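You operate a simulated robot arm through the tools that you are given. There is no shell and no other tool. Be economical: measure what you need, move in short steps, check, and stop when the job is done.

You are at the controls of a simulated robot arm. One attempt, no reset.

JOB
Push the hand cream aside and dust there with the orange cloth.
Fine: the tub goes a hand's length toward the bed; the cloth ends in the drawer's bay by the grille; shut the drawer. What is to be rubbed or washed off counts as gone when no trace of it is left.

It is judged by the outcome, as a careful person would: the job done as asked, and still so three seconds after it is handed in. It fails if anything else is knocked over, pushed out of place, dropped, spilled or broken. Flat cloth is picked up by pressing the open fingertips on it (5 to 10 N) and closing them slowly along it; thin cloth reads only 2 to 8 mm in the jaws.

ROBOT AND FRAMES
A 7-joint arm with a two-finger parallel gripper, fixed in place. Base frame: the origin is at the foot of the arm, x ahead of it, y to its left, z up. Units: mm, rad, N and s.
With the tool pointing down near the work surface it reaches from about 320 to 780 mm from the base axis. Its first joint turns from -2.897 to 2.897 rad. Payload 3.91 kg.
The TCP is the grasp point between the finger pads, 30 mm short of the fingertips. In the tool frame z runs along the fingers and y along their closing line. The gripper opens to 110 mm. The fingers are 20 mm wide and 10 mm thick; the gripper's body (48 by 112 mm) begins 55 mm behind the TCP.
Orientation is that of the tool frame in the base frame, as [roll, pitch, yaw] about the fixed x, y, z axes, in that order (R = Rz(yaw) Ry(pitch) Rx(roll)). With the fingers straight down and closing along the base's y, the tool's x points along the base's -x, its y along +y and its z along -z.

CONTROLS
- The arm moves only by the tool servo_tool. Its argument "rows" is a list of rows, each an object of numbers (a shift or turn left out is 0, a gripper value left out holds the last): "x", "y", "z": the shift along the base's x, y, z in mm; "wx", "wy", "wz": the turn, a rotation vector about the base's x, y, z in rad; "jaw": the opening, from 0 (shut) to 1 (fully open). In form: [{"x": .., "y": .., "z": .., "wx": .., "wy": .., "wz": .., "jaw": ..}, ...]. A call has 1 to 8 rows; each row is the pose to reach, as a shift and turn from the pose commanded when the call began. A row lasts 0.2 s, in which the tool goes at most 50 mm and 0.15 rad; a call with a longer step from one row to the next is refused whole, and so is a gripper value outside its range. A pose out of reach is approached as far as the arm can. The call stops where the force on the tool passes 40 N (or 10 N more than at its start, if that is more) or the arm is blocked; 0.2 s more then pass. The fingers move at their own pace (about 153 mm/s each) and stop on an object; they squeeze with about 28 N. The grip force told is the motor's: it shows also when the fingers shut on nothing. Time passes only in rows, and 0.2 s behind the last, so rows that repeat a pose let the fingers close. It gives the time, the measured TCP pose, the force on the tool (base axes), the opening and the grip force at its end, in the units of the frame above (readings bear some noise), with the torque about the TCP (base axes, N m) and any sound that the robot's microphone picked up, and new pictures: "show" is both (left out), scene, wrist or none.
- Cameras (640 x 400 px; columns grow to the right, rows downward): "scene" is fixed at [218.3, -499.1, 1278.2]; the picture's right is [0.97, -0.24, 0.00], its down [-0.13, -0.52, -0.84] and it looks along [0.20, 0.82, -0.54] (base axes); focal length 343 px, centre (320, 200). "wrist" rides on the gripper at [77, 7, -114] in the tool frame; the picture's right is [-0.09, 1.00, 0.00], its down [-0.80, -0.07, -0.59] and it looks along [-0.59, -0.05, 0.80] (tool axes); focal length 270 px, centre (320, 200). There is no depth. A picture from a camera that has moved, and an enlarged one, comes with that camera's place and axes in the base frame and with its lens.
- move_column(by): slides the trunk up (or, below 0, down) by that many mm; the arm rides with it, the base frame stays. It gives what a move gives, with no picture.
- zoom(camera, box): a new picture of the part [left, top, right, bottom] of that camera's present view, enlarged. The clock stands still meanwhile.
- job_done(): hands the job in; it is judged then, once.

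Go step by step. Nothing tells you positions but the pictures and the camera data: compare them with the known pose of the tool, close in by small moves and look again before you grip or let go. The budget is 120 turns and 200 pictures, counting those below and the enlarged ones. Unless the task says otherwise, let go and move clear before handing in, and close with one line.

The tools are called after ">>>" by a JSON object that holds its "method" and its "body". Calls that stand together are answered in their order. servo_tool: Moves the arm, as the interface text tells. Its arguments: {"type":"object","properties":{"rows":{"type":"array"},"show":{"type":"string","enum":["both","scene","wrist","none"]}},"required":["rows"]} The other tools are called the same way: move_column (by) slides the trunk up or down; zoom (camera, box) takes an enlarged picture of a part of a camera's view; job_done () hands the job in.

At the start:

```text
time: 0.0
position: [495.0, 219.9, 999.0]
tool_rot: [-3.141, 0.001, -3.141]
force: [-0.1, -0.3, 0.1]
ft_torque: [0.01, -0.01, 0.01]
width: 109.9
gripper_force: 0.2
trunk travel left (down, up): [-525.0, 85.0]
```

scene: 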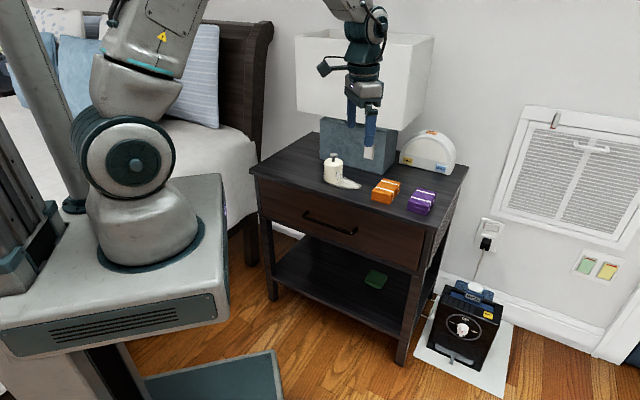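
wrist: 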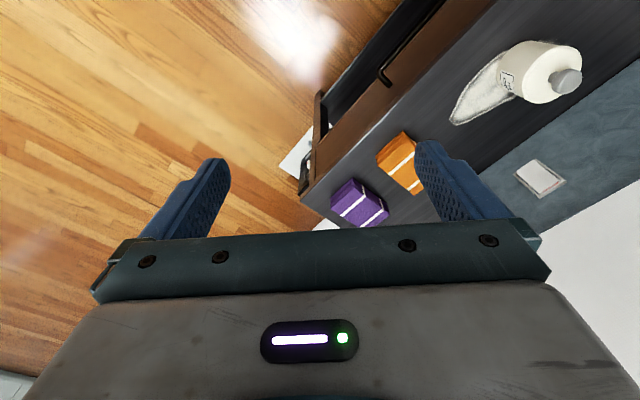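

I see a nightstand with a lotion bottle or tub, a dusty patch beside it, an orange and a purple folded cloth, and a drawer. I'll zoom in to get details.

>>> {"method": "zoom", "body": {"camera": "scene", "box": [240, 110, 480, 260]}}

>>> {"method": "zoom", "body": {"camera": "scene", "box": [300, 140, 460, 240]}}

>>> {"method": "zoom", "body": {"camera": "wrist", "box": [270, 0, 640, 230]}}

```text
2.67 times, centred on (360, 185) of scene
camera zoom: at [218.3, -499.1, 1278.2], right [0.97, -0.24, 0.0], down [-0.13, -0.52, -0.84], along [0.2, 0.82, -0.54], focal length 914 px, centre (213, 240)
```

zoom: 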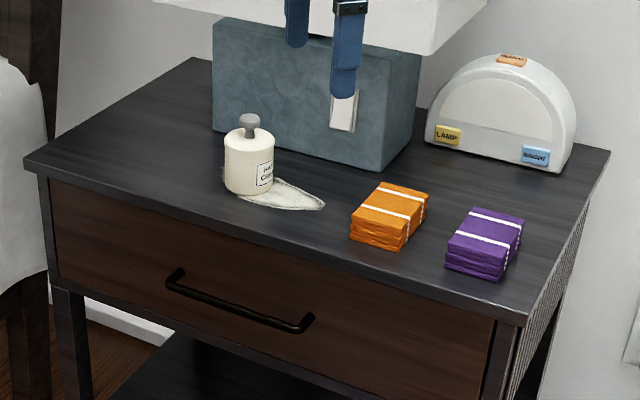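

```text
4.00 times, centred on (380, 190) of scene
camera zoom: at [218.3, -499.1, 1278.2], right [0.97, -0.24, 0.0], down [-0.13, -0.52, -0.84], along [0.2, 0.82, -0.54], focal length 1372 px, centre (80, 240)
```

zoom: 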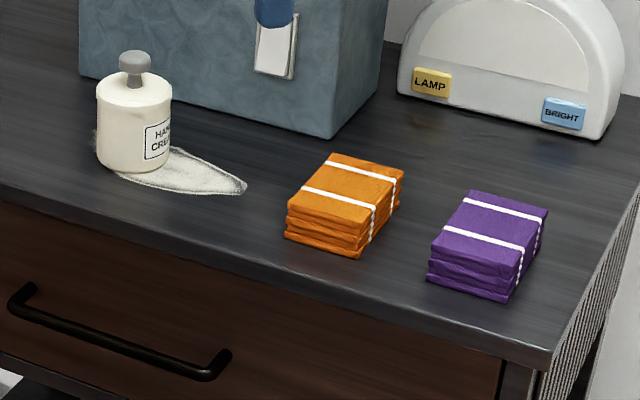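

```text
1.73 times, centred on (455, 115) of wrist
camera zoom: at [419.4, 227.3, 1113.8], right [0.09, 1.0, 0.0], down [0.8, -0.07, 0.59], along [0.59, -0.05, -0.8], focal length 468 px, centre (86, 347)
```

zoom: 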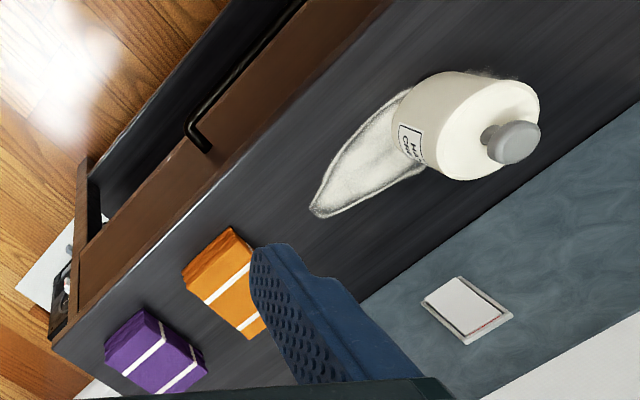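

The table top is at about z 720. The front edge runs from about (233,601) to (687,124), and the handle bar is centred near (446,350,625). I'll open the drawer first, so I'm moving near the handle and turning the jaws perpendicular to the front.

>>> {"method": "servo_tool", "body": {"rows": [{"x": -16, "y": 14, "z": -25, "wz": -0.135}, {"x": -32, "y": 28, "z": -50, "wz": -0.27}, {"x": -48, "y": 42, "z": -75, "wz": -0.405}, {"x": -64, "y": 56, "z": -100, "wz": -0.54}, {"x": -80, "y": 70, "z": -125, "wz": -0.675}, {"x": -95, "y": 85, "z": -150, "wz": -0.81}], "show": "none"}}

>>> {"method": "servo_tool", "body": {"rows": [{"wx": 0.0966, "wy": -0.1014}, {"wx": 0.193, "wy": -0.203}, {"wx": 0.29, "wy": -0.304}, {"wx": 0.386, "wy": -0.405}, {"wx": 0.386, "wy": -0.405}]}}

```text
time: 1.4
position: [400.9, 307.0, 851.2]
tool_rot: [3.141, 0.001, 2.328]
force: [-0.4, 0.1, -0.1]
ft_torque: [0.0, 0.02, 0.07]
width: 110.2
gripper_force: 0.1
trunk travel left (down, up): [-525.0, 85.0]
```

```text
time: 2.6
position: [400.4, 304.3, 850.6]
tool_rot: [2.581, 0.001, 2.332]
force: [-0.4, 0.3, 0.0]
ft_torque: [-0.03, 0.02, 0.01]
width: 109.8
gripper_force: 0.0
trunk travel left (down, up): [-525.0, 85.0]
camera wrist: at [307.8, 323.5, 951.0], right [0.67, 0.52, 0.53], down [0.28, -0.84, 0.47], along [0.69, -0.16, -0.71], focal length 270 px, centre (320, 200)
```

scene: 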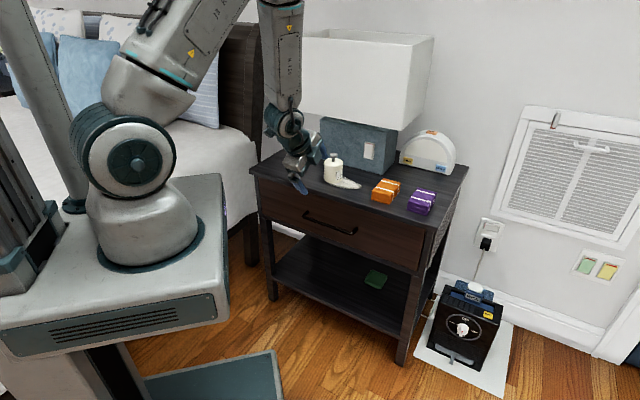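
wrist: 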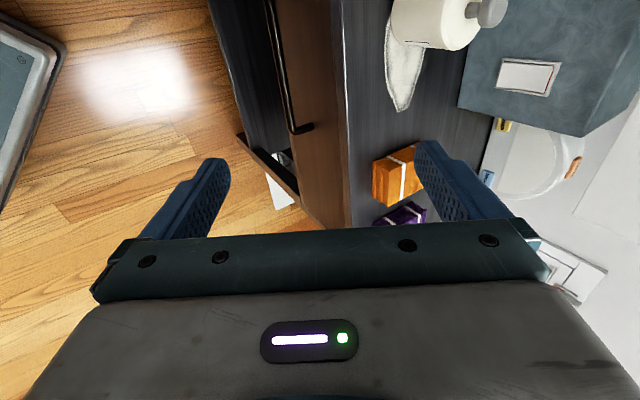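

The handle is visible in the wrist view. I'll zoom both cameras on it to measure it.

>>> {"method": "zoom", "body": {"camera": "wrist", "box": [220, 0, 420, 125]}}

>>> {"method": "zoom", "body": {"camera": "scene", "box": [260, 150, 420, 250]}}

```text
3.20 times, centred on (320, 62) of wrist
camera zoom: at [307.8, 323.5, 951.0], right [0.67, 0.52, 0.53], down [0.28, -0.84, 0.47], along [0.69, -0.16, -0.71], focal length 865 px, centre (320, 640)
```

zoom: 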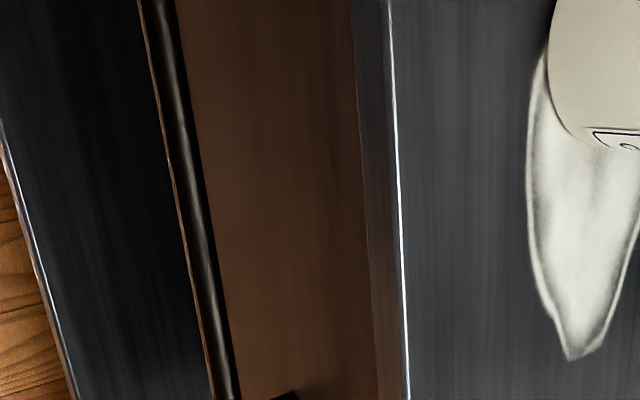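

```text
4.00 times, centred on (340, 200) of scene
camera zoom: at [218.3, -499.1, 1278.2], right [0.97, -0.24, 0.0], down [-0.13, -0.52, -0.84], along [0.2, 0.82, -0.54], focal length 1372 px, centre (240, 200)
```

zoom: 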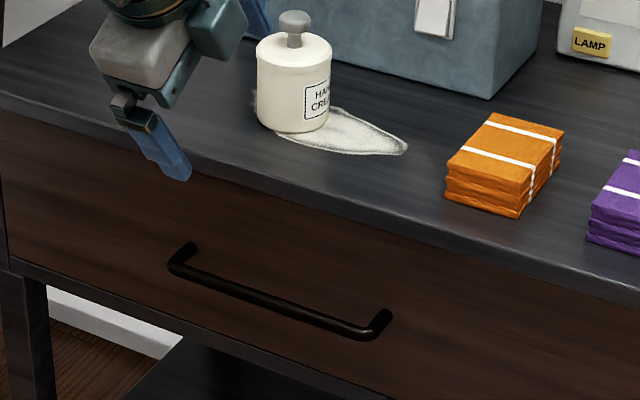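

I put the bar centre near (464,397,587), with the table top at about z 705. I'm moving to a pre-grasp about 70 mm short of it, with the jaws partly closed.

>>> {"method": "servo_tool", "body": {"rows": [{"x": 5, "y": 8, "z": -40, "wx": 0.0966, "wy": -0.1014, "jaw": 0.4}, {"x": 10, "y": 17, "z": -80, "wx": 0.0966, "wy": -0.1014}, {"x": 13, "y": 28, "z": -120, "wx": 0.0966, "wy": -0.1014}, {"x": 18, "y": 42, "z": -160, "wx": 0.0966, "wy": -0.1014}, {"x": 25, "y": 54, "z": -198, "wx": 0.0966, "wy": -0.1014}]}}

>>> {"method": "zoom", "body": {"camera": "scene", "box": [260, 150, 420, 250]}}

```text
time: 3.8
position: [423.0, 358.4, 651.5]
tool_rot: [2.442, 0.0, 2.331]
force: [0.0, -0.3, -0.2]
ft_torque: [0.03, 0.01, 0.03]
width: 43.7
gripper_force: 0.1
trunk travel left (down, up): [-525.0, 85.0]
camera wrist: at [320.8, 367.8, 742.8], right [0.61, 0.46, 0.64], down [0.24, -0.88, 0.41], along [0.75, -0.1, -0.65], focal length 270 px, centre (320, 200)
```

scene: 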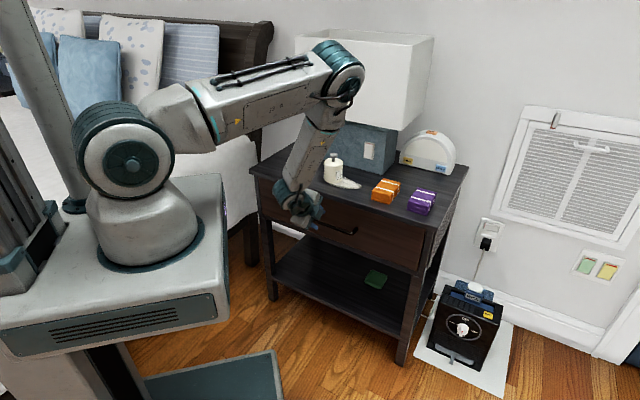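
wrist: 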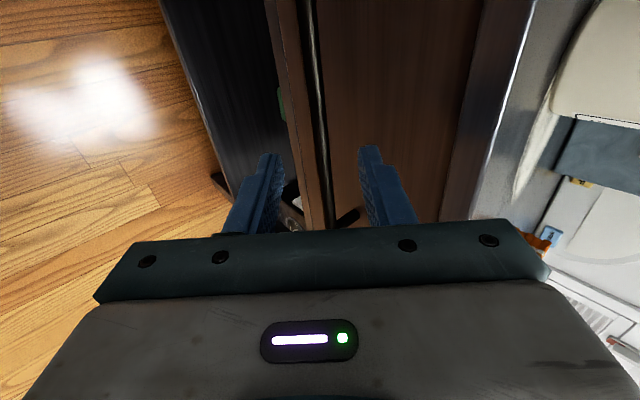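

```text
4.00 times, centred on (340, 200) of scene
camera zoom: at [218.3, -499.1, 1278.2], right [0.97, -0.24, 0.0], down [-0.13, -0.52, -0.84], along [0.2, 0.82, -0.54], focal length 1372 px, centre (240, 200)
```

zoom: 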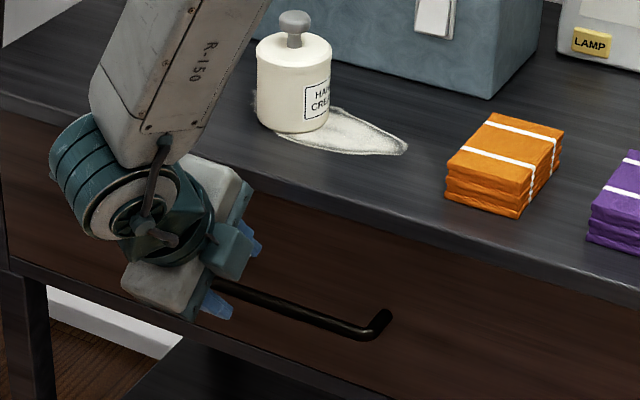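

The bar sits between the fingers. I'll advance along the tool axis in small steps.

>>> {"method": "servo_tool", "body": {"rows": [{"x": 11.7, "y": 11.1, "z": -19.1}, {"x": 21, "y": 20, "z": -34.5}, {"x": 28, "y": 26.6, "z": -46}, {"x": 35, "y": 33.2, "z": -57.4}]}}

>>> {"method": "zoom", "body": {"camera": "scene", "box": [260, 150, 420, 250]}}

```text
time: 4.7
position: [451.7, 385.6, 603.2]
tool_rot: [2.445, -0.001, 2.333]
force: [-12.8, -18.7, 19.4]
ft_torque: [0.64, -0.45, 0.01]
width: 41.8
gripper_force: 0.1
trunk travel left (down, up): [-525.0, 85.0]
stopped in row 4: the force on the tool passed its limit at 55 N (the readings are from after the stop); the commanded pose is now the measured one
camera wrist: at [350.5, 394.7, 695.8], right [0.61, 0.46, 0.64], down [0.24, -0.88, 0.41], along [0.75, -0.1, -0.65], focal length 270 px, centre (320, 200)
```

scene: 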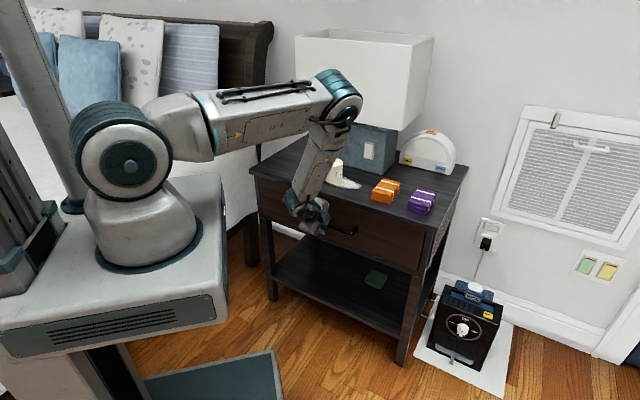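
wrist: 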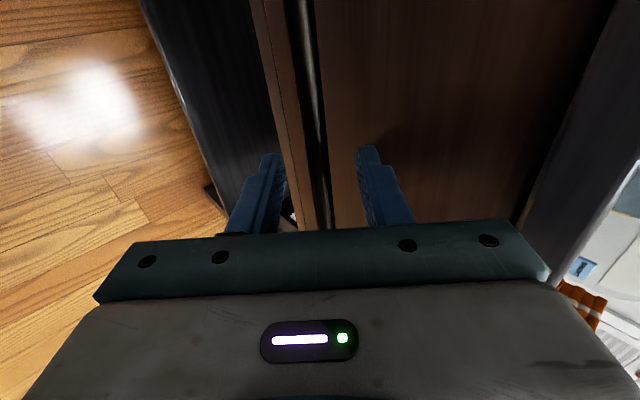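

```text
4.00 times, centred on (340, 200) of scene
camera zoom: at [218.3, -499.1, 1278.2], right [0.97, -0.24, 0.0], down [-0.13, -0.52, -0.84], along [0.2, 0.82, -0.54], focal length 1372 px, centre (240, 200)
```

zoom: 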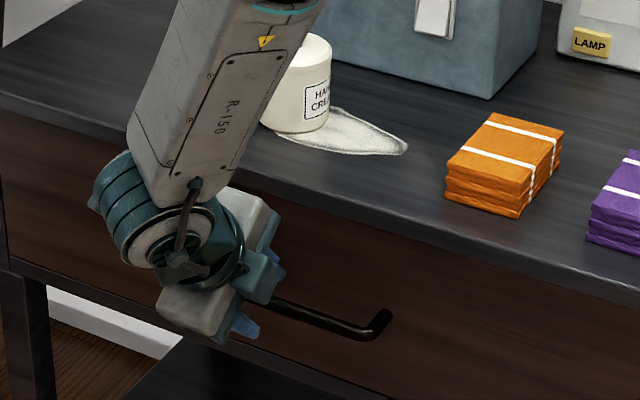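

The upper fingertip met the drawer face at about n 637, as I expected. I'll narrow the jaws, advance slightly and close on the bar.

>>> {"method": "servo_tool", "body": {"rows": [{"x": -1.5, "y": -1.4, "z": 2, "jaw": 0.22}, {"x": 0, "y": 0, "z": 0}, {"x": 3, "y": 2.8, "z": -5}, {"x": 3, "y": 2.8, "z": -5, "jaw": 0.0}, {"x": 3, "y": 2.8, "z": -5}, {"x": 3, "y": 2.8, "z": -5}]}}

>>> {"method": "zoom", "body": {"camera": "wrist", "box": [220, 80, 420, 240]}}

```text
time: 6.1
position: [457.1, 388.4, 595.5]
tool_rot: [2.447, -0.002, 2.333]
force: [-3.6, -4.5, 0.0]
ft_torque: [-0.49, -0.47, 0.71]
width: 12.3
gripper_force: 45.1
trunk travel left (down, up): [-525.0, 85.0]
camera wrist: at [355.5, 398.1, 688.7], right [0.61, 0.46, 0.64], down [0.24, -0.88, 0.41], along [0.75, -0.1, -0.65], focal length 270 px, centre (320, 200)
```

scene: 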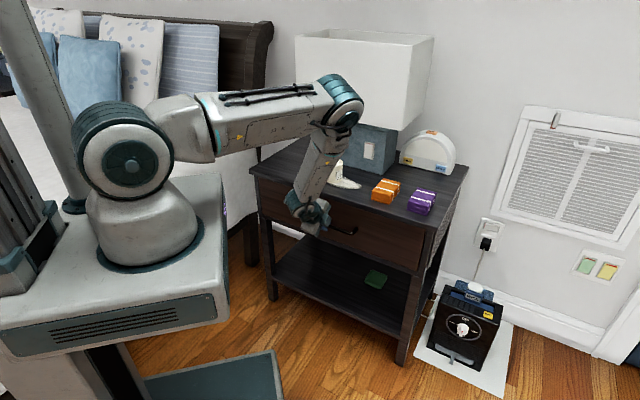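
wrist: 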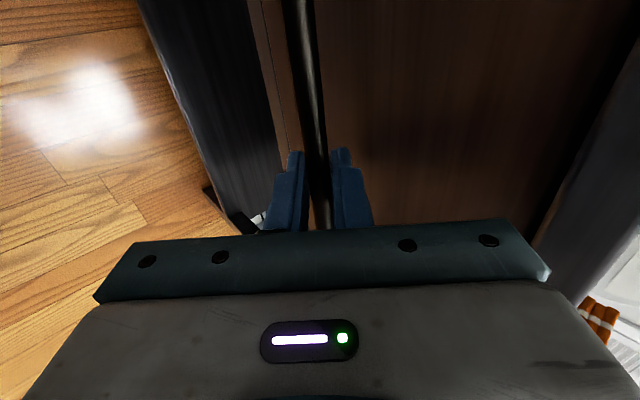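

```text
2.50 times, centred on (320, 160) of wrist
camera zoom: at [355.5, 398.1, 688.7], right [0.61, 0.46, 0.64], down [0.24, -0.88, 0.41], along [0.75, -0.1, -0.65], focal length 676 px, centre (320, 300)
```

zoom: 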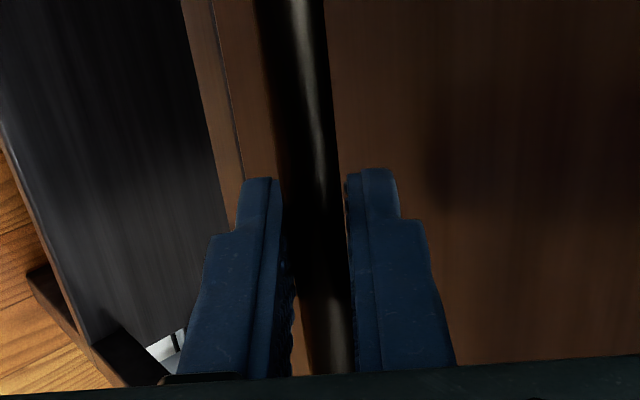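

The bar is gripped. I'm pulling the drawer out gently along its normal.

>>> {"method": "servo_tool", "body": {"rows": [{"x": -7, "y": -7}, {"x": -15, "y": -14}, {"x": -22, "y": -21}, {"x": -29, "y": -28}, {"x": -36, "y": -34}, {"x": -43.5, "y": -41}], "show": "scene"}}

```text
time: 7.5
position: [416.0, 347.7, 597.2]
tool_rot: [2.446, 0.001, 2.33]
force: [9.5, -10.6, -2.8]
ft_torque: [-0.5, -0.48, 0.59]
width: 11.9
gripper_force: 45.4
trunk travel left (down, up): [-525.0, 85.0]
```

scene: 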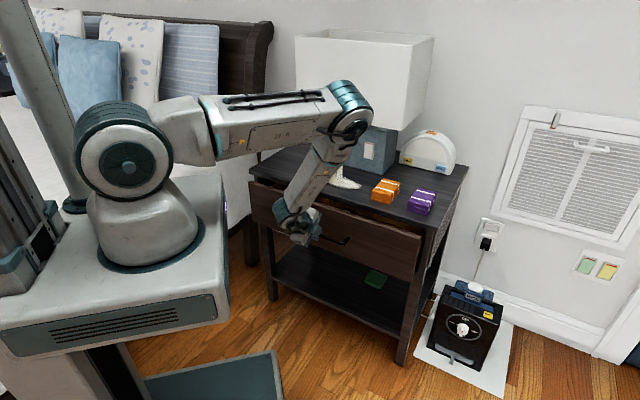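

The drawer is opening. The side force shows the axis is nearer 45°, so I'm adjusting and continuing.

>>> {"method": "servo_tool", "body": {"rows": [{"x": -8, "y": -11}, {"x": -17, "y": -21}, {"x": -26, "y": -31}, {"x": -35, "y": -40}, {"x": -44, "y": -49}, {"x": -53, "y": -58}, {"x": -61, "y": -66}, {"x": -69, "y": -74}]}}

```text
time: 9.3
position: [343.1, 274.1, 596.2]
tool_rot: [2.448, -0.002, 2.333]
force: [-3.4, 0.0, -9.9]
ft_torque: [-0.18, -0.05, 1.06]
width: 12.1
gripper_force: 45.2
trunk travel left (down, up): [-525.0, 85.0]
camera wrist: at [241.9, 284.6, 689.1], right [0.62, 0.46, 0.64], down [0.24, -0.88, 0.41], along [0.75, -0.1, -0.65], focal length 270 px, centre (320, 200)
```

scene: 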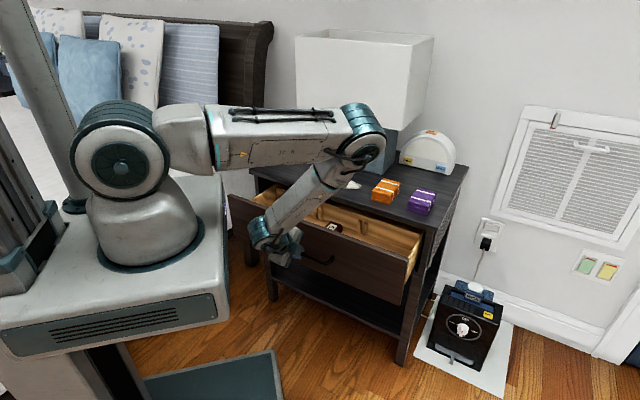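
wrist: 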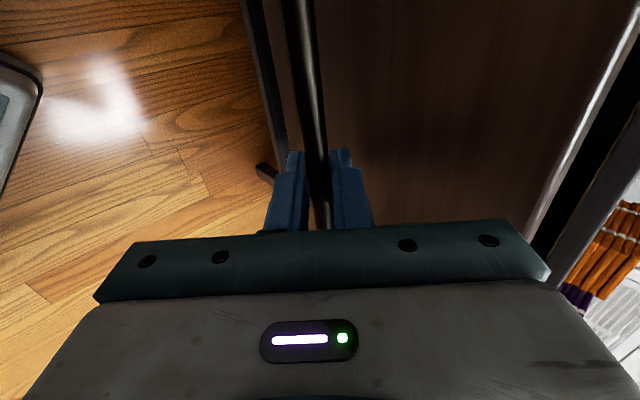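

The drawer is out by about 160 mm along the 45° axis. I'll look inside before releasing.

>>> {"method": "zoom", "body": {"camera": "scene", "box": [220, 160, 460, 310]}}

```text
2.67 times, centred on (340, 235) of scene
camera zoom: at [218.3, -499.1, 1278.2], right [0.97, -0.24, 0.0], down [-0.13, -0.52, -0.84], along [0.2, 0.82, -0.54], focal length 914 px, centre (267, 107)
```

zoom: 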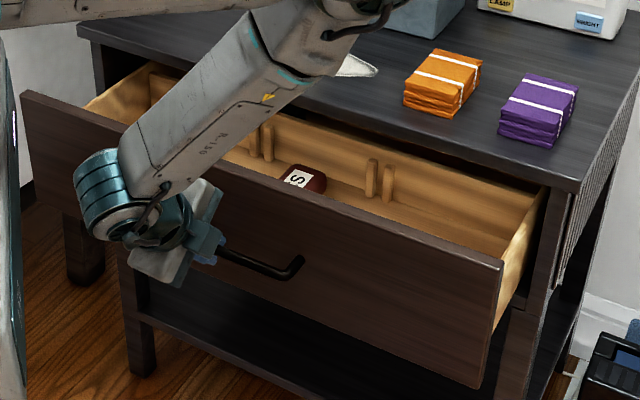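

The drawer bays are visible. The right-hand one is empty and the red "S" item is in the middle. I'm releasing the handle and retracting along the tool axis, then up.

>>> {"method": "servo_tool", "body": {"rows": [{"jaw": 0.25}, {"jaw": 0.25}, {"x": -10, "y": -10, "z": 16}, {"x": -25, "y": -25, "z": 40}, {"x": -25, "y": -25, "z": 85}, {"x": -20, "y": -20, "z": 130}, {"x": -10, "y": -10, "z": 175}, {"z": 220}], "show": "none"}}

>>> {"method": "servo_tool", "body": {"rows": [{"z": 30, "x": 15, "wx": -0.1, "wy": 0.1}, {"z": 60, "x": 30, "wx": -0.2, "wy": 0.2}, {"z": 60, "x": 30, "wx": -0.3, "wy": 0.3}, {"z": 60, "x": 30, "wx": -0.4, "wy": 0.4}, {"z": 60, "x": 30, "wx": -0.493, "wy": 0.493}, {"z": 60, "x": 30, "wx": -0.493, "wy": 0.493}]}}

>>> {"method": "zoom", "body": {"camera": "scene", "box": [220, 130, 460, 280]}}

```text
time: 11.1
position: [338.5, 274.6, 813.9]
tool_rot: [2.447, -0.002, 2.334]
force: [-0.2, -0.2, -0.9]
ft_torque: [0.0, 0.02, 0.03]
width: 27.8
gripper_force: 0.0
trunk travel left (down, up): [-525.0, 85.0]
```

```text
time: 12.5
position: [374.8, 274.7, 875.9]
tool_rot: [-3.14, 0.015, 2.337]
force: [0.7, -0.4, -0.4]
ft_torque: [-0.03, -0.02, 0.01]
width: 27.5
gripper_force: 0.0
out of reach, approached as far as the arm can: row 3
trunk travel left (down, up): [-525.0, 85.0]
camera wrist: at [326.3, 336.8, 989.9], right [0.78, 0.63, 0.0], down [0.5, -0.62, 0.61], along [0.38, -0.47, -0.8], focal length 270 px, centre (320, 200)
```

scene: 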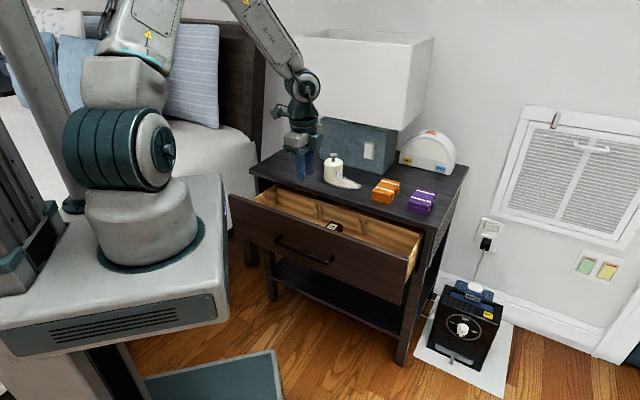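
wrist: 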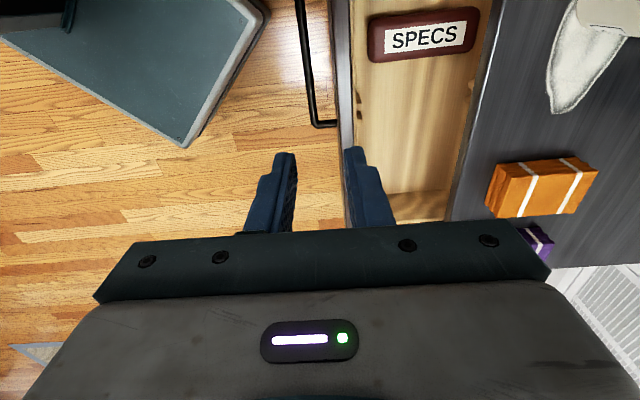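

```text
2.67 times, centred on (340, 205) of scene
camera zoom: at [218.3, -499.1, 1278.2], right [0.97, -0.24, 0.0], down [-0.13, -0.52, -0.84], along [0.2, 0.82, -0.54], focal length 914 px, centre (267, 187)
```

zoom: 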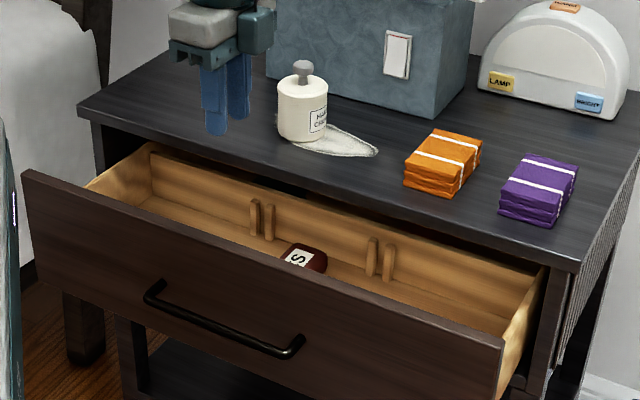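

The drawer is open, with the right bay (grille side) empty. Next I'll take the tool to the cloth side of the tub, jaws spread about 30 mm to cradle it, and stay above the table for a check.

>>> {"method": "servo_tool", "body": {"rows": [{"x": 28, "y": 30, "z": 0, "wz": 0.02, "jaw": 0.25}, {"x": 56, "y": 61, "z": 0, "wz": 0.02}, {"x": 85, "y": 92, "z": -10, "wz": 0.02}, {"x": 113, "y": 123, "z": -20, "wz": 0.02}, {"x": 141, "y": 154, "z": -30, "wz": 0.02}, {"x": 169, "y": 184, "z": -40, "wz": 0.02}, {"x": 169, "y": 184, "z": -40, "wz": 0.02}]}}

>>> {"method": "zoom", "body": {"camera": "scene", "box": [280, 110, 440, 210]}}

```text
time: 14.1
position: [542.3, 461.0, 832.9]
tool_rot: [-3.141, 0.013, 2.356]
force: [0.3, 0.6, 0.4]
ft_torque: [0.03, 0.01, -0.02]
width: 27.5
gripper_force: 0.0
trunk travel left (down, up): [-525.0, 85.0]
camera wrist: at [493.9, 522.9, 947.1], right [0.77, 0.64, 0.0], down [0.51, -0.61, 0.61], along [0.39, -0.46, -0.8], focal length 270 px, centre (320, 200)
```

scene: 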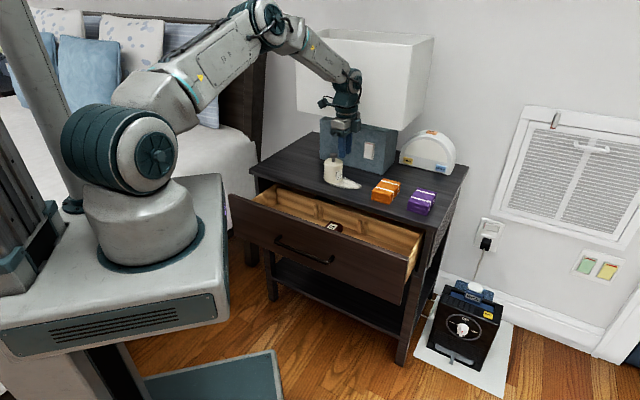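
wrist: 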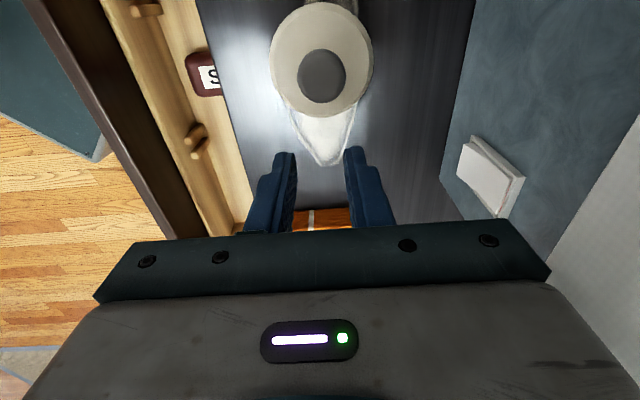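

```text
4.00 times, centred on (360, 160) of scene
camera zoom: at [218.3, -499.1, 1278.2], right [0.97, -0.24, 0.0], down [-0.13, -0.52, -0.84], along [0.2, 0.82, -0.54], focal length 1372 px, centre (160, 360)
```

zoom: 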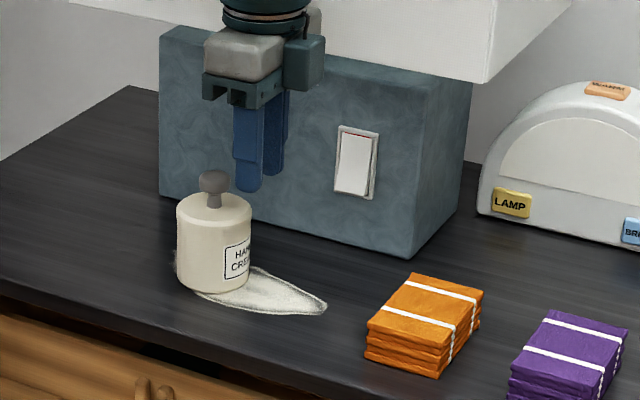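

The tub centre is near (513,498), with radius about 31. The dust runs from under it to about (591,425). I'm lowering the fingers beside the tub on the cloth side.

>>> {"method": "servo_tool", "body": {"rows": [{"x": 9, "y": -3, "z": -5}, {"x": 9, "y": -3, "z": -35}, {"x": 9, "y": -3, "z": -65}, {"x": 9, "y": -3, "z": -86}, {"x": 9, "y": -3, "z": -86}]}}

>>> {"method": "zoom", "body": {"camera": "scene", "box": [280, 110, 440, 210]}}

```text
time: 15.3
position: [551.1, 454.0, 748.1]
tool_rot: [-3.14, 0.014, 2.357]
force: [-0.2, -0.7, -1.1]
ft_torque: [-0.01, -0.01, 0.02]
width: 27.5
gripper_force: 0.1
trunk travel left (down, up): [-525.0, 85.0]
camera wrist: at [501.6, 516.2, 861.9], right [0.77, 0.64, 0.0], down [0.51, -0.61, 0.61], along [0.39, -0.46, -0.8], focal length 270 px, centre (320, 200)
```

scene: 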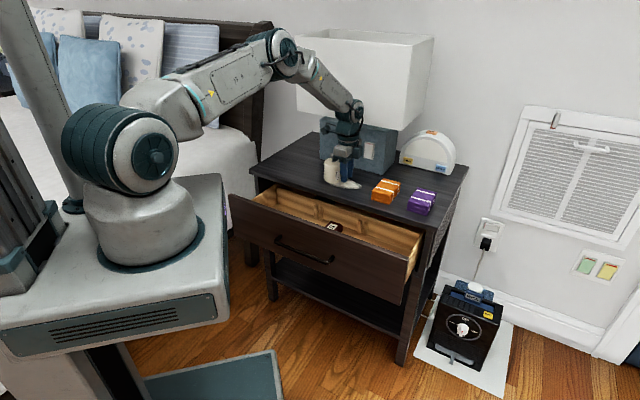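
wrist: 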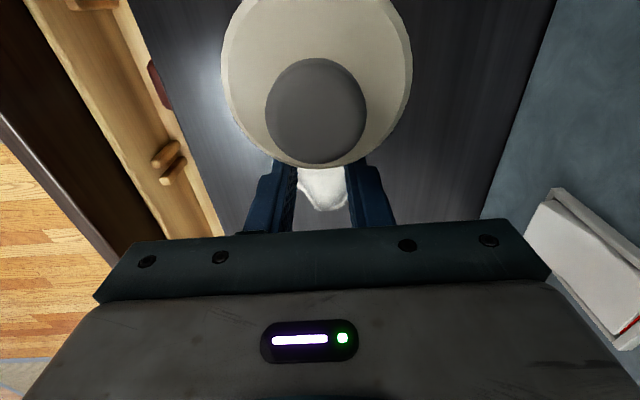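

```text
4.00 times, centred on (360, 160) of scene
camera zoom: at [218.3, -499.1, 1278.2], right [0.97, -0.24, 0.0], down [-0.13, -0.52, -0.84], along [0.2, 0.82, -0.54], focal length 1372 px, centre (160, 360)
```

zoom: 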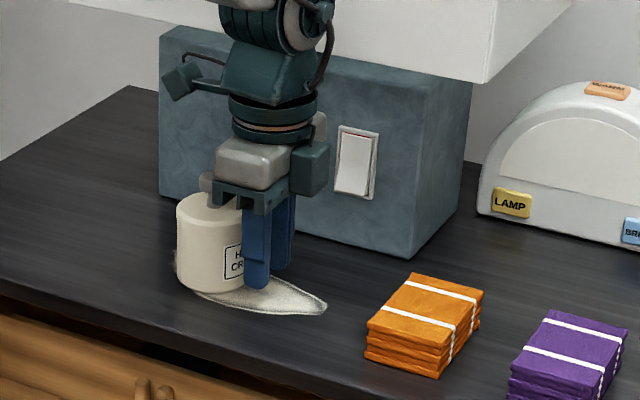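

The fingers straddle the back of the tub and clear the table. I'm pushing the tub slowly along the table toward the bed.

>>> {"method": "servo_tool", "body": {"rows": [{"x": -9, "y": 9}, {"x": -17, "y": 17}, {"x": -25, "y": 25}, {"x": -33, "y": 33}, {"x": -42, "y": 42}, {"x": -51, "y": 51}, {"x": -60, "y": 60}, {"x": -68, "y": 68}]}}

>>> {"method": "zoom", "body": {"camera": "scene", "box": [260, 110, 420, 210]}}

```text
time: 17.1
position: [483.7, 523.1, 747.8]
tool_rot: [-3.141, 0.014, 2.356]
force: [0.0, -0.3, 0.3]
ft_torque: [0.0, 0.02, -0.04]
width: 27.7
gripper_force: 0.2
trunk travel left (down, up): [-525.0, 85.0]
camera wrist: at [434.0, 585.3, 861.0], right [0.77, 0.64, 0.0], down [0.51, -0.61, 0.61], along [0.39, -0.46, -0.8], focal length 270 px, centre (320, 200)
```

scene: 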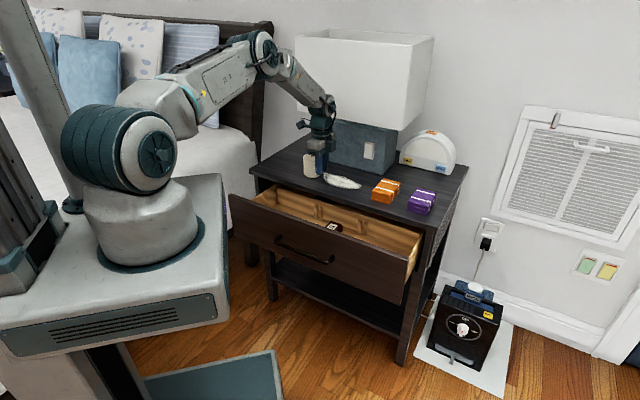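
wrist: 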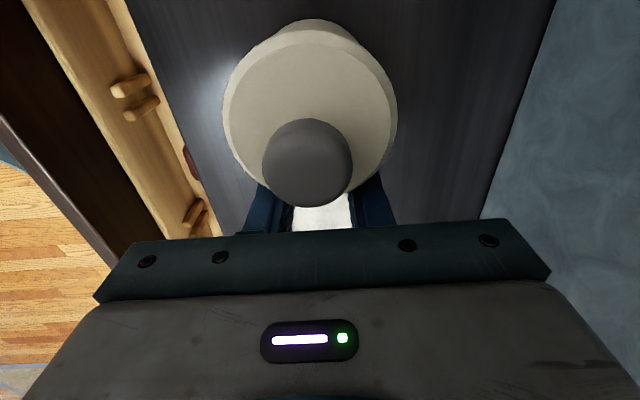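

```text
4.00 times, centred on (340, 160) of scene
camera zoom: at [218.3, -499.1, 1278.2], right [0.97, -0.24, 0.0], down [-0.13, -0.52, -0.84], along [0.2, 0.82, -0.54], focal length 1372 px, centre (240, 360)
```

zoom: 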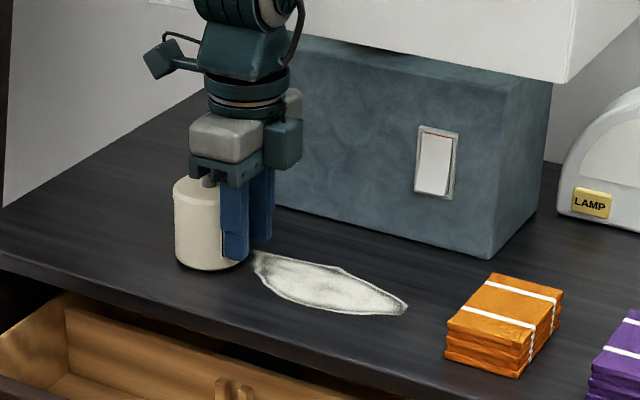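

The tub slides upright and the whole dust patch is now exposed. I'm continuing the push to about 180 mm in total.

>>> {"method": "servo_tool", "body": {"rows": [{"x": -9, "y": 9}, {"x": -18, "y": 18}, {"x": -27, "y": 27}, {"x": -36, "y": 36}, {"x": -46, "y": 46}, {"x": -56, "y": 56}, {"x": -65, "y": 65}, {"x": -73, "y": 73}]}}

>>> {"method": "servo_tool", "body": {"rows": [{"x": 6, "y": -6}, {"x": 20, "y": -20}, {"x": 40, "y": -40}, {"x": 40, "y": -40, "z": 45}, {"x": 40, "y": -40, "z": 95}]}}

>>> {"method": "zoom", "body": {"camera": "scene", "box": [240, 110, 480, 260]}}

```text
time: 18.9
position: [412.6, 597.4, 749.8]
tool_rot: [-3.139, 0.016, 2.358]
force: [0.0, 0.0, 0.3]
ft_torque: [-0.02, -0.03, -0.03]
width: 27.4
gripper_force: 0.1
trunk travel left (down, up): [-525.0, 85.0]
camera wrist: at [362.2, 657.8, 863.4], right [0.77, 0.64, 0.0], down [0.51, -0.61, 0.61], along [0.39, -0.46, -0.8], focal length 270 px, centre (320, 200)
```

scene: 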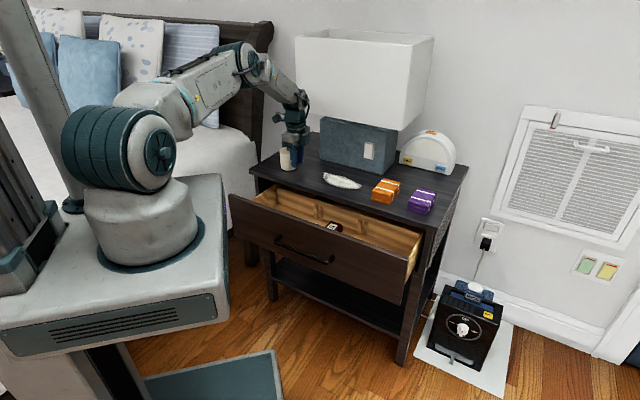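
wrist: 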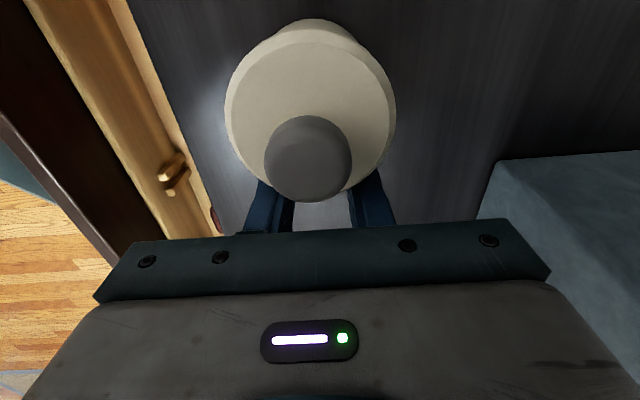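

```text
time: 20.1
position: [451.7, 560.2, 845.1]
tool_rot: [-3.139, 0.015, 2.357]
force: [0.8, -0.4, -0.2]
ft_torque: [0.0, 0.01, -0.01]
width: 27.6
gripper_force: 0.0
trunk travel left (down, up): [-525.0, 85.0]
camera wrist: at [402.3, 620.9, 957.6], right [0.77, 0.64, 0.0], down [0.51, -0.61, 0.61], along [0.39, -0.46, -0.8], focal length 270 px, centre (320, 200)
```

scene: 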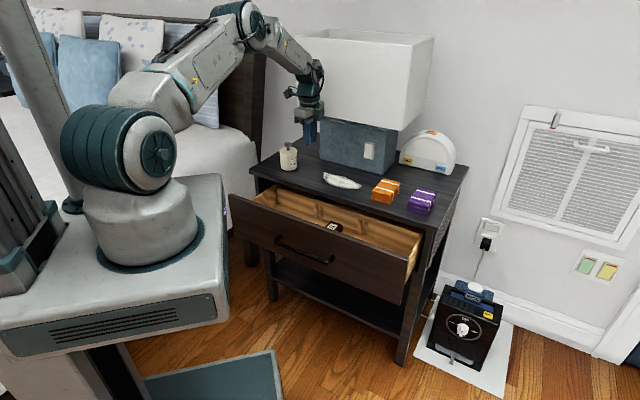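
wrist: 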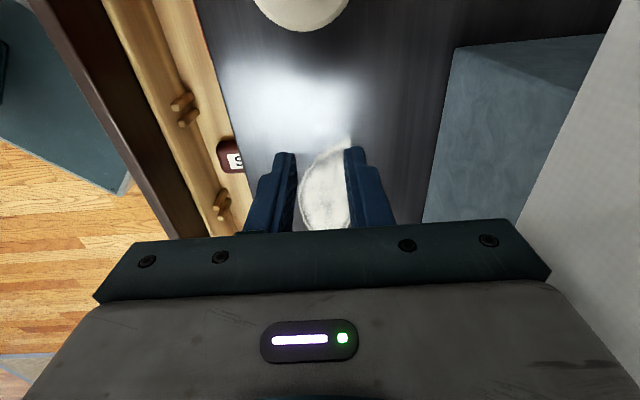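

```text
2.67 times, centred on (360, 185) of scene
camera zoom: at [218.3, -499.1, 1278.2], right [0.97, -0.24, 0.0], down [-0.13, -0.52, -0.84], along [0.2, 0.82, -0.54], focal length 914 px, centre (213, 240)
```

zoom: 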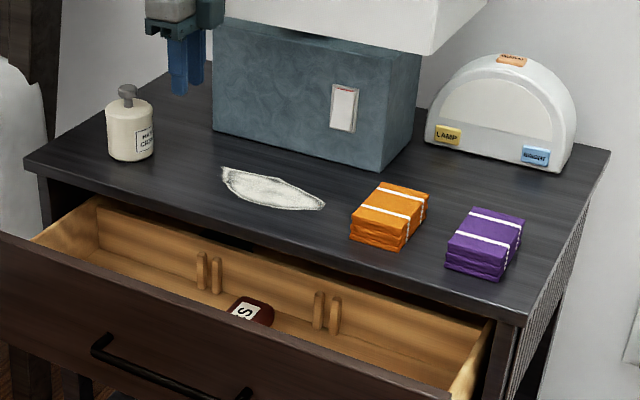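

The tub has moved about 180 mm and stands upright. The orange cloth is near (641,349), about 60 mm wide (e) by 84 mm deep (n) and 31 mm tall. I'm moving above it and turning the jaws to close across its 60 mm side.

>>> {"method": "servo_tool", "body": {"rows": [{"x": 17, "y": -19, "wz": 0.143}, {"x": 34, "y": -38, "wz": 0.286}, {"x": 52, "y": -58, "wz": 0.428}, {"x": 69, "y": -77, "wz": 0.571}, {"x": 86, "y": -96, "wz": 0.714}, {"x": 103, "y": -115, "wz": 0.857}, {"x": 120, "y": -134, "wz": 1.0}, {"x": 137, "y": -153, "wz": 1.143}], "show": "none"}}

>>> {"method": "servo_tool", "body": {"rows": [{"x": 17, "y": -19, "wz": 0.143, "jaw": 0.85}, {"x": 34, "y": -38, "wz": 0.286}, {"x": 50, "y": -58, "wz": 0.428}, {"x": 50, "y": -58, "wz": 0.428}]}}

>>> {"method": "zoom", "body": {"camera": "wrist", "box": [160, 0, 480, 240]}}

```text
time: 21.9
position: [590.9, 402.7, 843.8]
tool_rot: [-3.14, 0.012, -2.782]
force: [0.8, -0.3, -0.5]
ft_torque: [0.02, -0.02, 0.02]
width: 27.4
gripper_force: 0.1
trunk travel left (down, up): [-525.0, 85.0]
```

```text
time: 22.9
position: [638.0, 346.5, 846.1]
tool_rot: [-3.14, 0.012, -2.353]
force: [-0.3, 0.4, 0.1]
ft_torque: [-0.01, -0.02, -0.03]
width: 93.5
gripper_force: 0.1
trunk travel left (down, up): [-525.0, 85.0]
camera wrist: at [579.3, 296.4, 959.2], right [-0.64, 0.76, 0.0], down [0.61, 0.51, 0.6], along [0.46, 0.39, -0.8], focal length 270 px, centre (320, 200)
```

scene: 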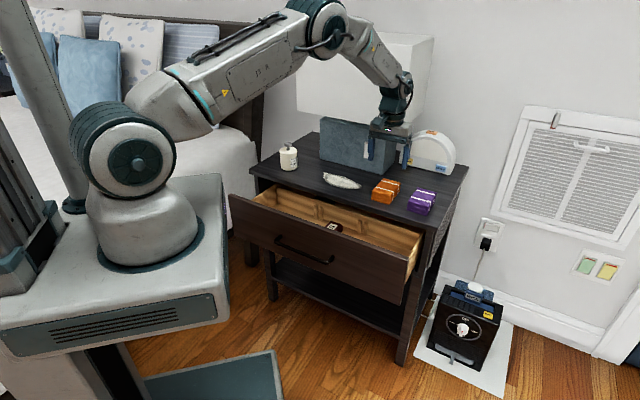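
wrist: 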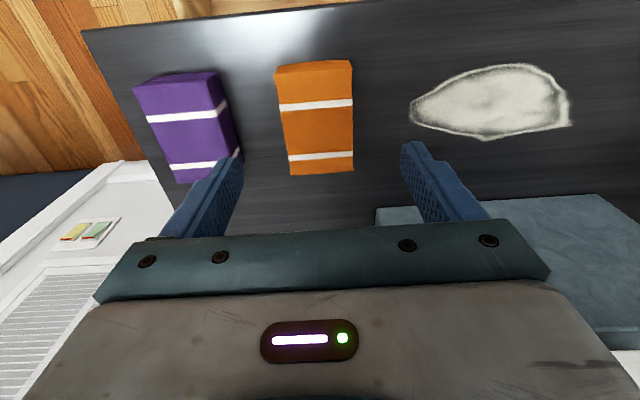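

```text
1.67 times, centred on (320, 120) of wrist
camera zoom: at [579.3, 296.4, 959.2], right [-0.64, 0.76, 0.0], down [0.61, 0.51, 0.6], along [0.46, 0.39, -0.8], focal length 450 px, centre (320, 333)
```

zoom: 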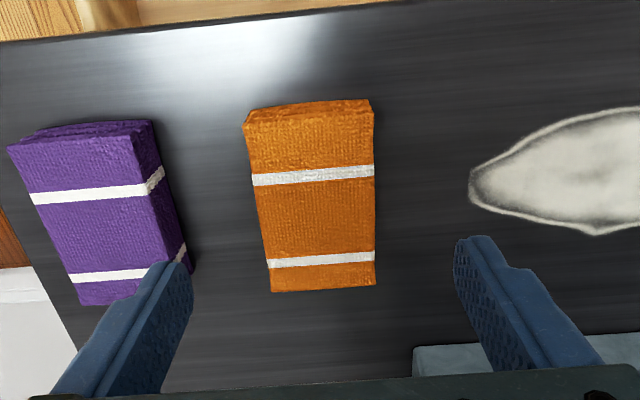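

The cloth centre is confirmed near (645,351). I'm descending around it with the jaws open.

>>> {"method": "servo_tool", "body": {"rows": [{"x": 7, "y": 4.5, "z": -25}, {"x": 7, "y": 4.5, "z": -55}, {"x": 7, "y": 4.5, "z": -80}, {"x": 7, "y": 4.5, "z": -96}, {"x": 7, "y": 4.5, "z": -96}]}}

>>> {"method": "zoom", "body": {"camera": "scene", "box": [320, 130, 480, 230]}}

```text
time: 24.1
position: [644.4, 350.3, 750.1]
tool_rot: [-3.139, 0.014, -2.352]
force: [0.0, 0.1, -0.2]
ft_torque: [-0.02, -0.01, -0.01]
width: 93.5
gripper_force: 0.1
trunk travel left (down, up): [-525.0, 85.0]
camera wrist: at [585.2, 301.2, 862.7], right [-0.64, 0.77, 0.0], down [0.61, 0.51, 0.6], along [0.46, 0.39, -0.8], focal length 270 px, centre (320, 200)
```

scene: 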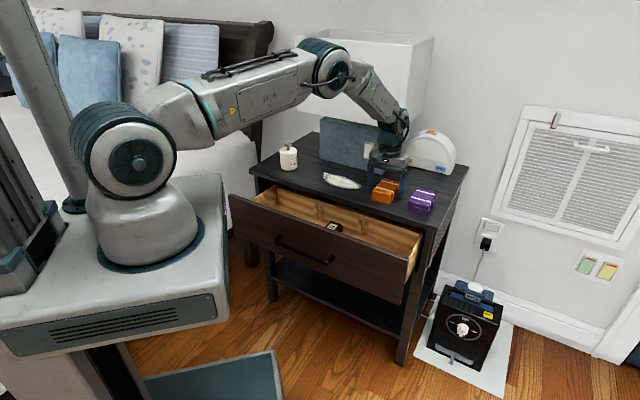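
wrist: 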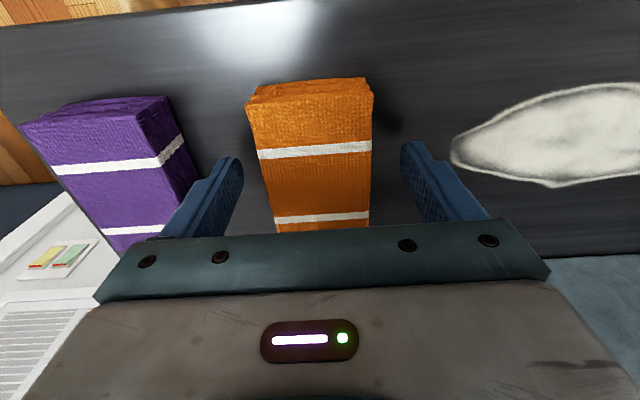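

```text
4.00 times, centred on (400, 180) of scene
camera zoom: at [218.3, -499.1, 1278.2], right [0.97, -0.24, 0.0], down [-0.13, -0.52, -0.84], along [0.2, 0.82, -0.54], focal length 1372 px, centre (0, 280)
```

zoom: 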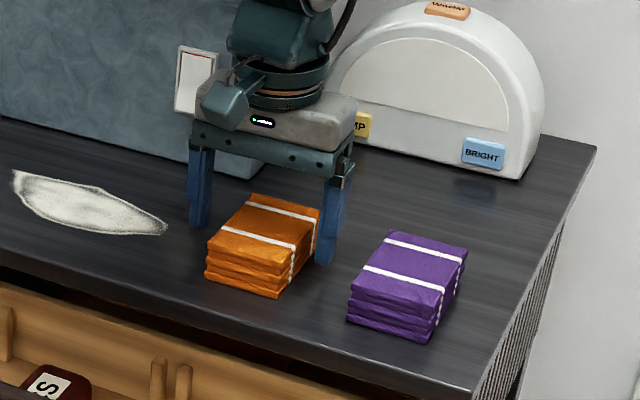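

The fingers straddle the cloth without touching it. I'll creep down to find the table height.

>>> {"method": "servo_tool", "body": {"rows": [{"x": -2, "y": -2, "z": -4}, {"x": -2, "y": -2, "z": -7}, {"x": -2, "y": -2, "z": -9}, {"x": -2, "y": -2, "z": -11}, {"x": -2, "y": -2, "z": -11}], "show": "none"}}

```text
time: 25.3
position: [641.6, 348.1, 738.5]
tool_rot: [3.141, 0.011, -2.354]
force: [-0.7, -0.5, 0.4]
ft_torque: [0.02, 0.01, -0.03]
width: 93.3
gripper_force: 0.1
trunk travel left (down, up): [-525.0, 85.0]
```

>>> {"method": "servo_tool", "body": {"rows": [{"z": -1.5}, {"z": -3}, {"z": -4.5}, {"z": -4.5}], "show": "none"}}

```text
time: 26.3
position: [643.1, 348.3, 733.7]
tool_rot: [-3.14, 0.011, -2.354]
force: [-0.4, -0.2, 0.5]
ft_torque: [0.01, -0.02, -0.01]
width: 93.4
gripper_force: 0.0
trunk travel left (down, up): [-525.0, 85.0]
```

>>> {"method": "servo_tool", "body": {"rows": [{"z": -1.5}, {"z": -3}, {"z": -4.5}, {"z": -4.5}], "show": "none"}}

>>> {"method": "zoom", "body": {"camera": "scene", "box": [340, 150, 460, 225]}}

```text
time: 27.3
position: [644.8, 348.9, 728.8]
tool_rot: [-3.139, 0.014, -2.355]
force: [0.0, -0.7, 2.8]
ft_torque: [0.12, 0.16, 0.03]
width: 93.8
gripper_force: 0.3
trunk travel left (down, up): [-525.0, 85.0]
```

```text
5.33 times, centred on (400, 188) of scene
camera zoom: at [218.3, -499.1, 1278.2], right [0.97, -0.24, 0.0], down [-0.13, -0.52, -0.84], along [0.2, 0.82, -0.54], focal length 1829 px, centre (-107, 267)
```

zoom: 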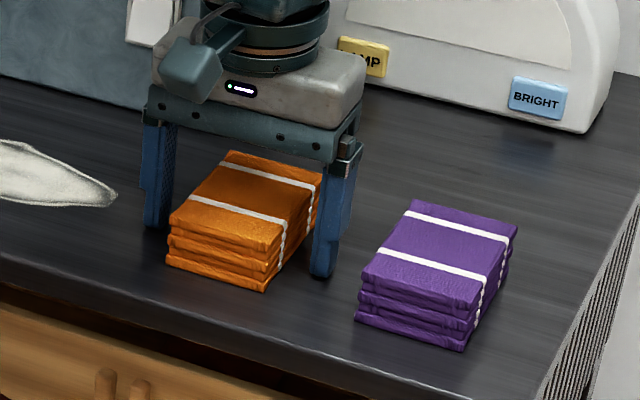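

The table is at about z 699. I'm raising the fingertips to about 6 mm above it and closing on the cloth.

>>> {"method": "servo_tool", "body": {"rows": [{"z": 6.5}, {"z": 6.5}, {"z": 6.5, "jaw": 0.4}, {"z": 6.5, "jaw": 0.35}, {"z": 6.5, "jaw": 0.3}, {"z": 6.5, "jaw": 0.2}, {"z": 6.5, "jaw": 0.2}]}}

>>> {"method": "zoom", "body": {"camera": "scene", "box": [340, 150, 460, 225]}}

```text
time: 28.9
position: [643.6, 348.3, 735.1]
tool_rot: [-3.14, 0.011, -2.354]
force: [0.8, -0.2, -0.9]
ft_torque: [-0.02, 0.01, 0.02]
width: 61.0
gripper_force: 27.9
trunk travel left (down, up): [-525.0, 85.0]
camera wrist: at [584.5, 300.0, 848.6], right [-0.64, 0.77, 0.0], down [0.61, 0.51, 0.6], along [0.46, 0.39, -0.8], focal length 270 px, centre (320, 200)
```

scene: 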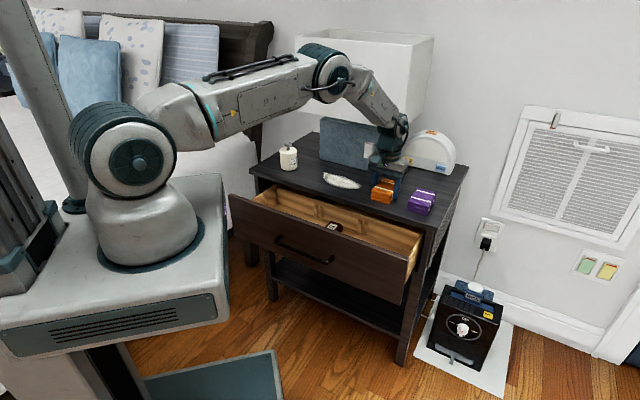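
wrist: 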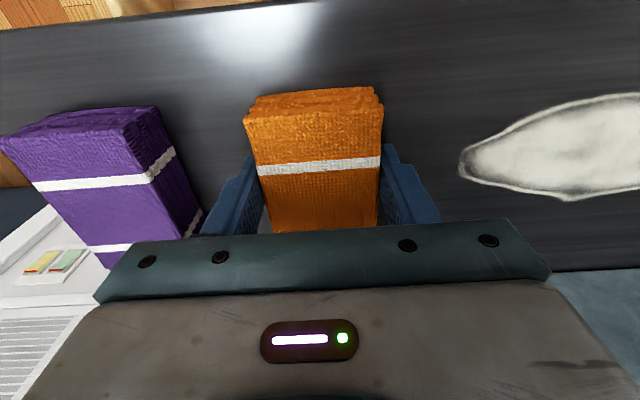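

```text
5.33 times, centred on (400, 188) of scene
camera zoom: at [218.3, -499.1, 1278.2], right [0.97, -0.24, 0.0], down [-0.13, -0.52, -0.84], along [0.2, 0.82, -0.54], focal length 1829 px, centre (-107, 267)
```

zoom: 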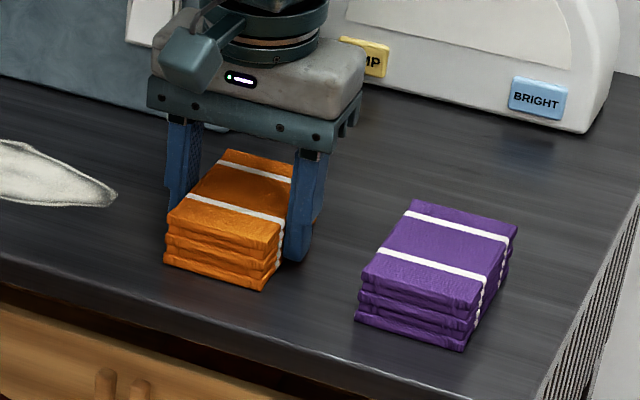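

The cloth is held firmly (61 mm). I'll press it lightly to gauge its stiffness, then slide over the dust.

>>> {"method": "servo_tool", "body": {"rows": [{"z": -1}, {"z": -2}, {"z": -2}], "show": "none"}}

```text
time: 29.7
position: [643.8, 349.9, 735.0]
tool_rot: [-3.14, 0.014, -2.354]
force: [1.4, 1.0, 2.5]
ft_torque: [-0.07, 0.13, 0.0]
width: 61.1
gripper_force: 28.0
trunk travel left (down, up): [-525.0, 85.0]
```

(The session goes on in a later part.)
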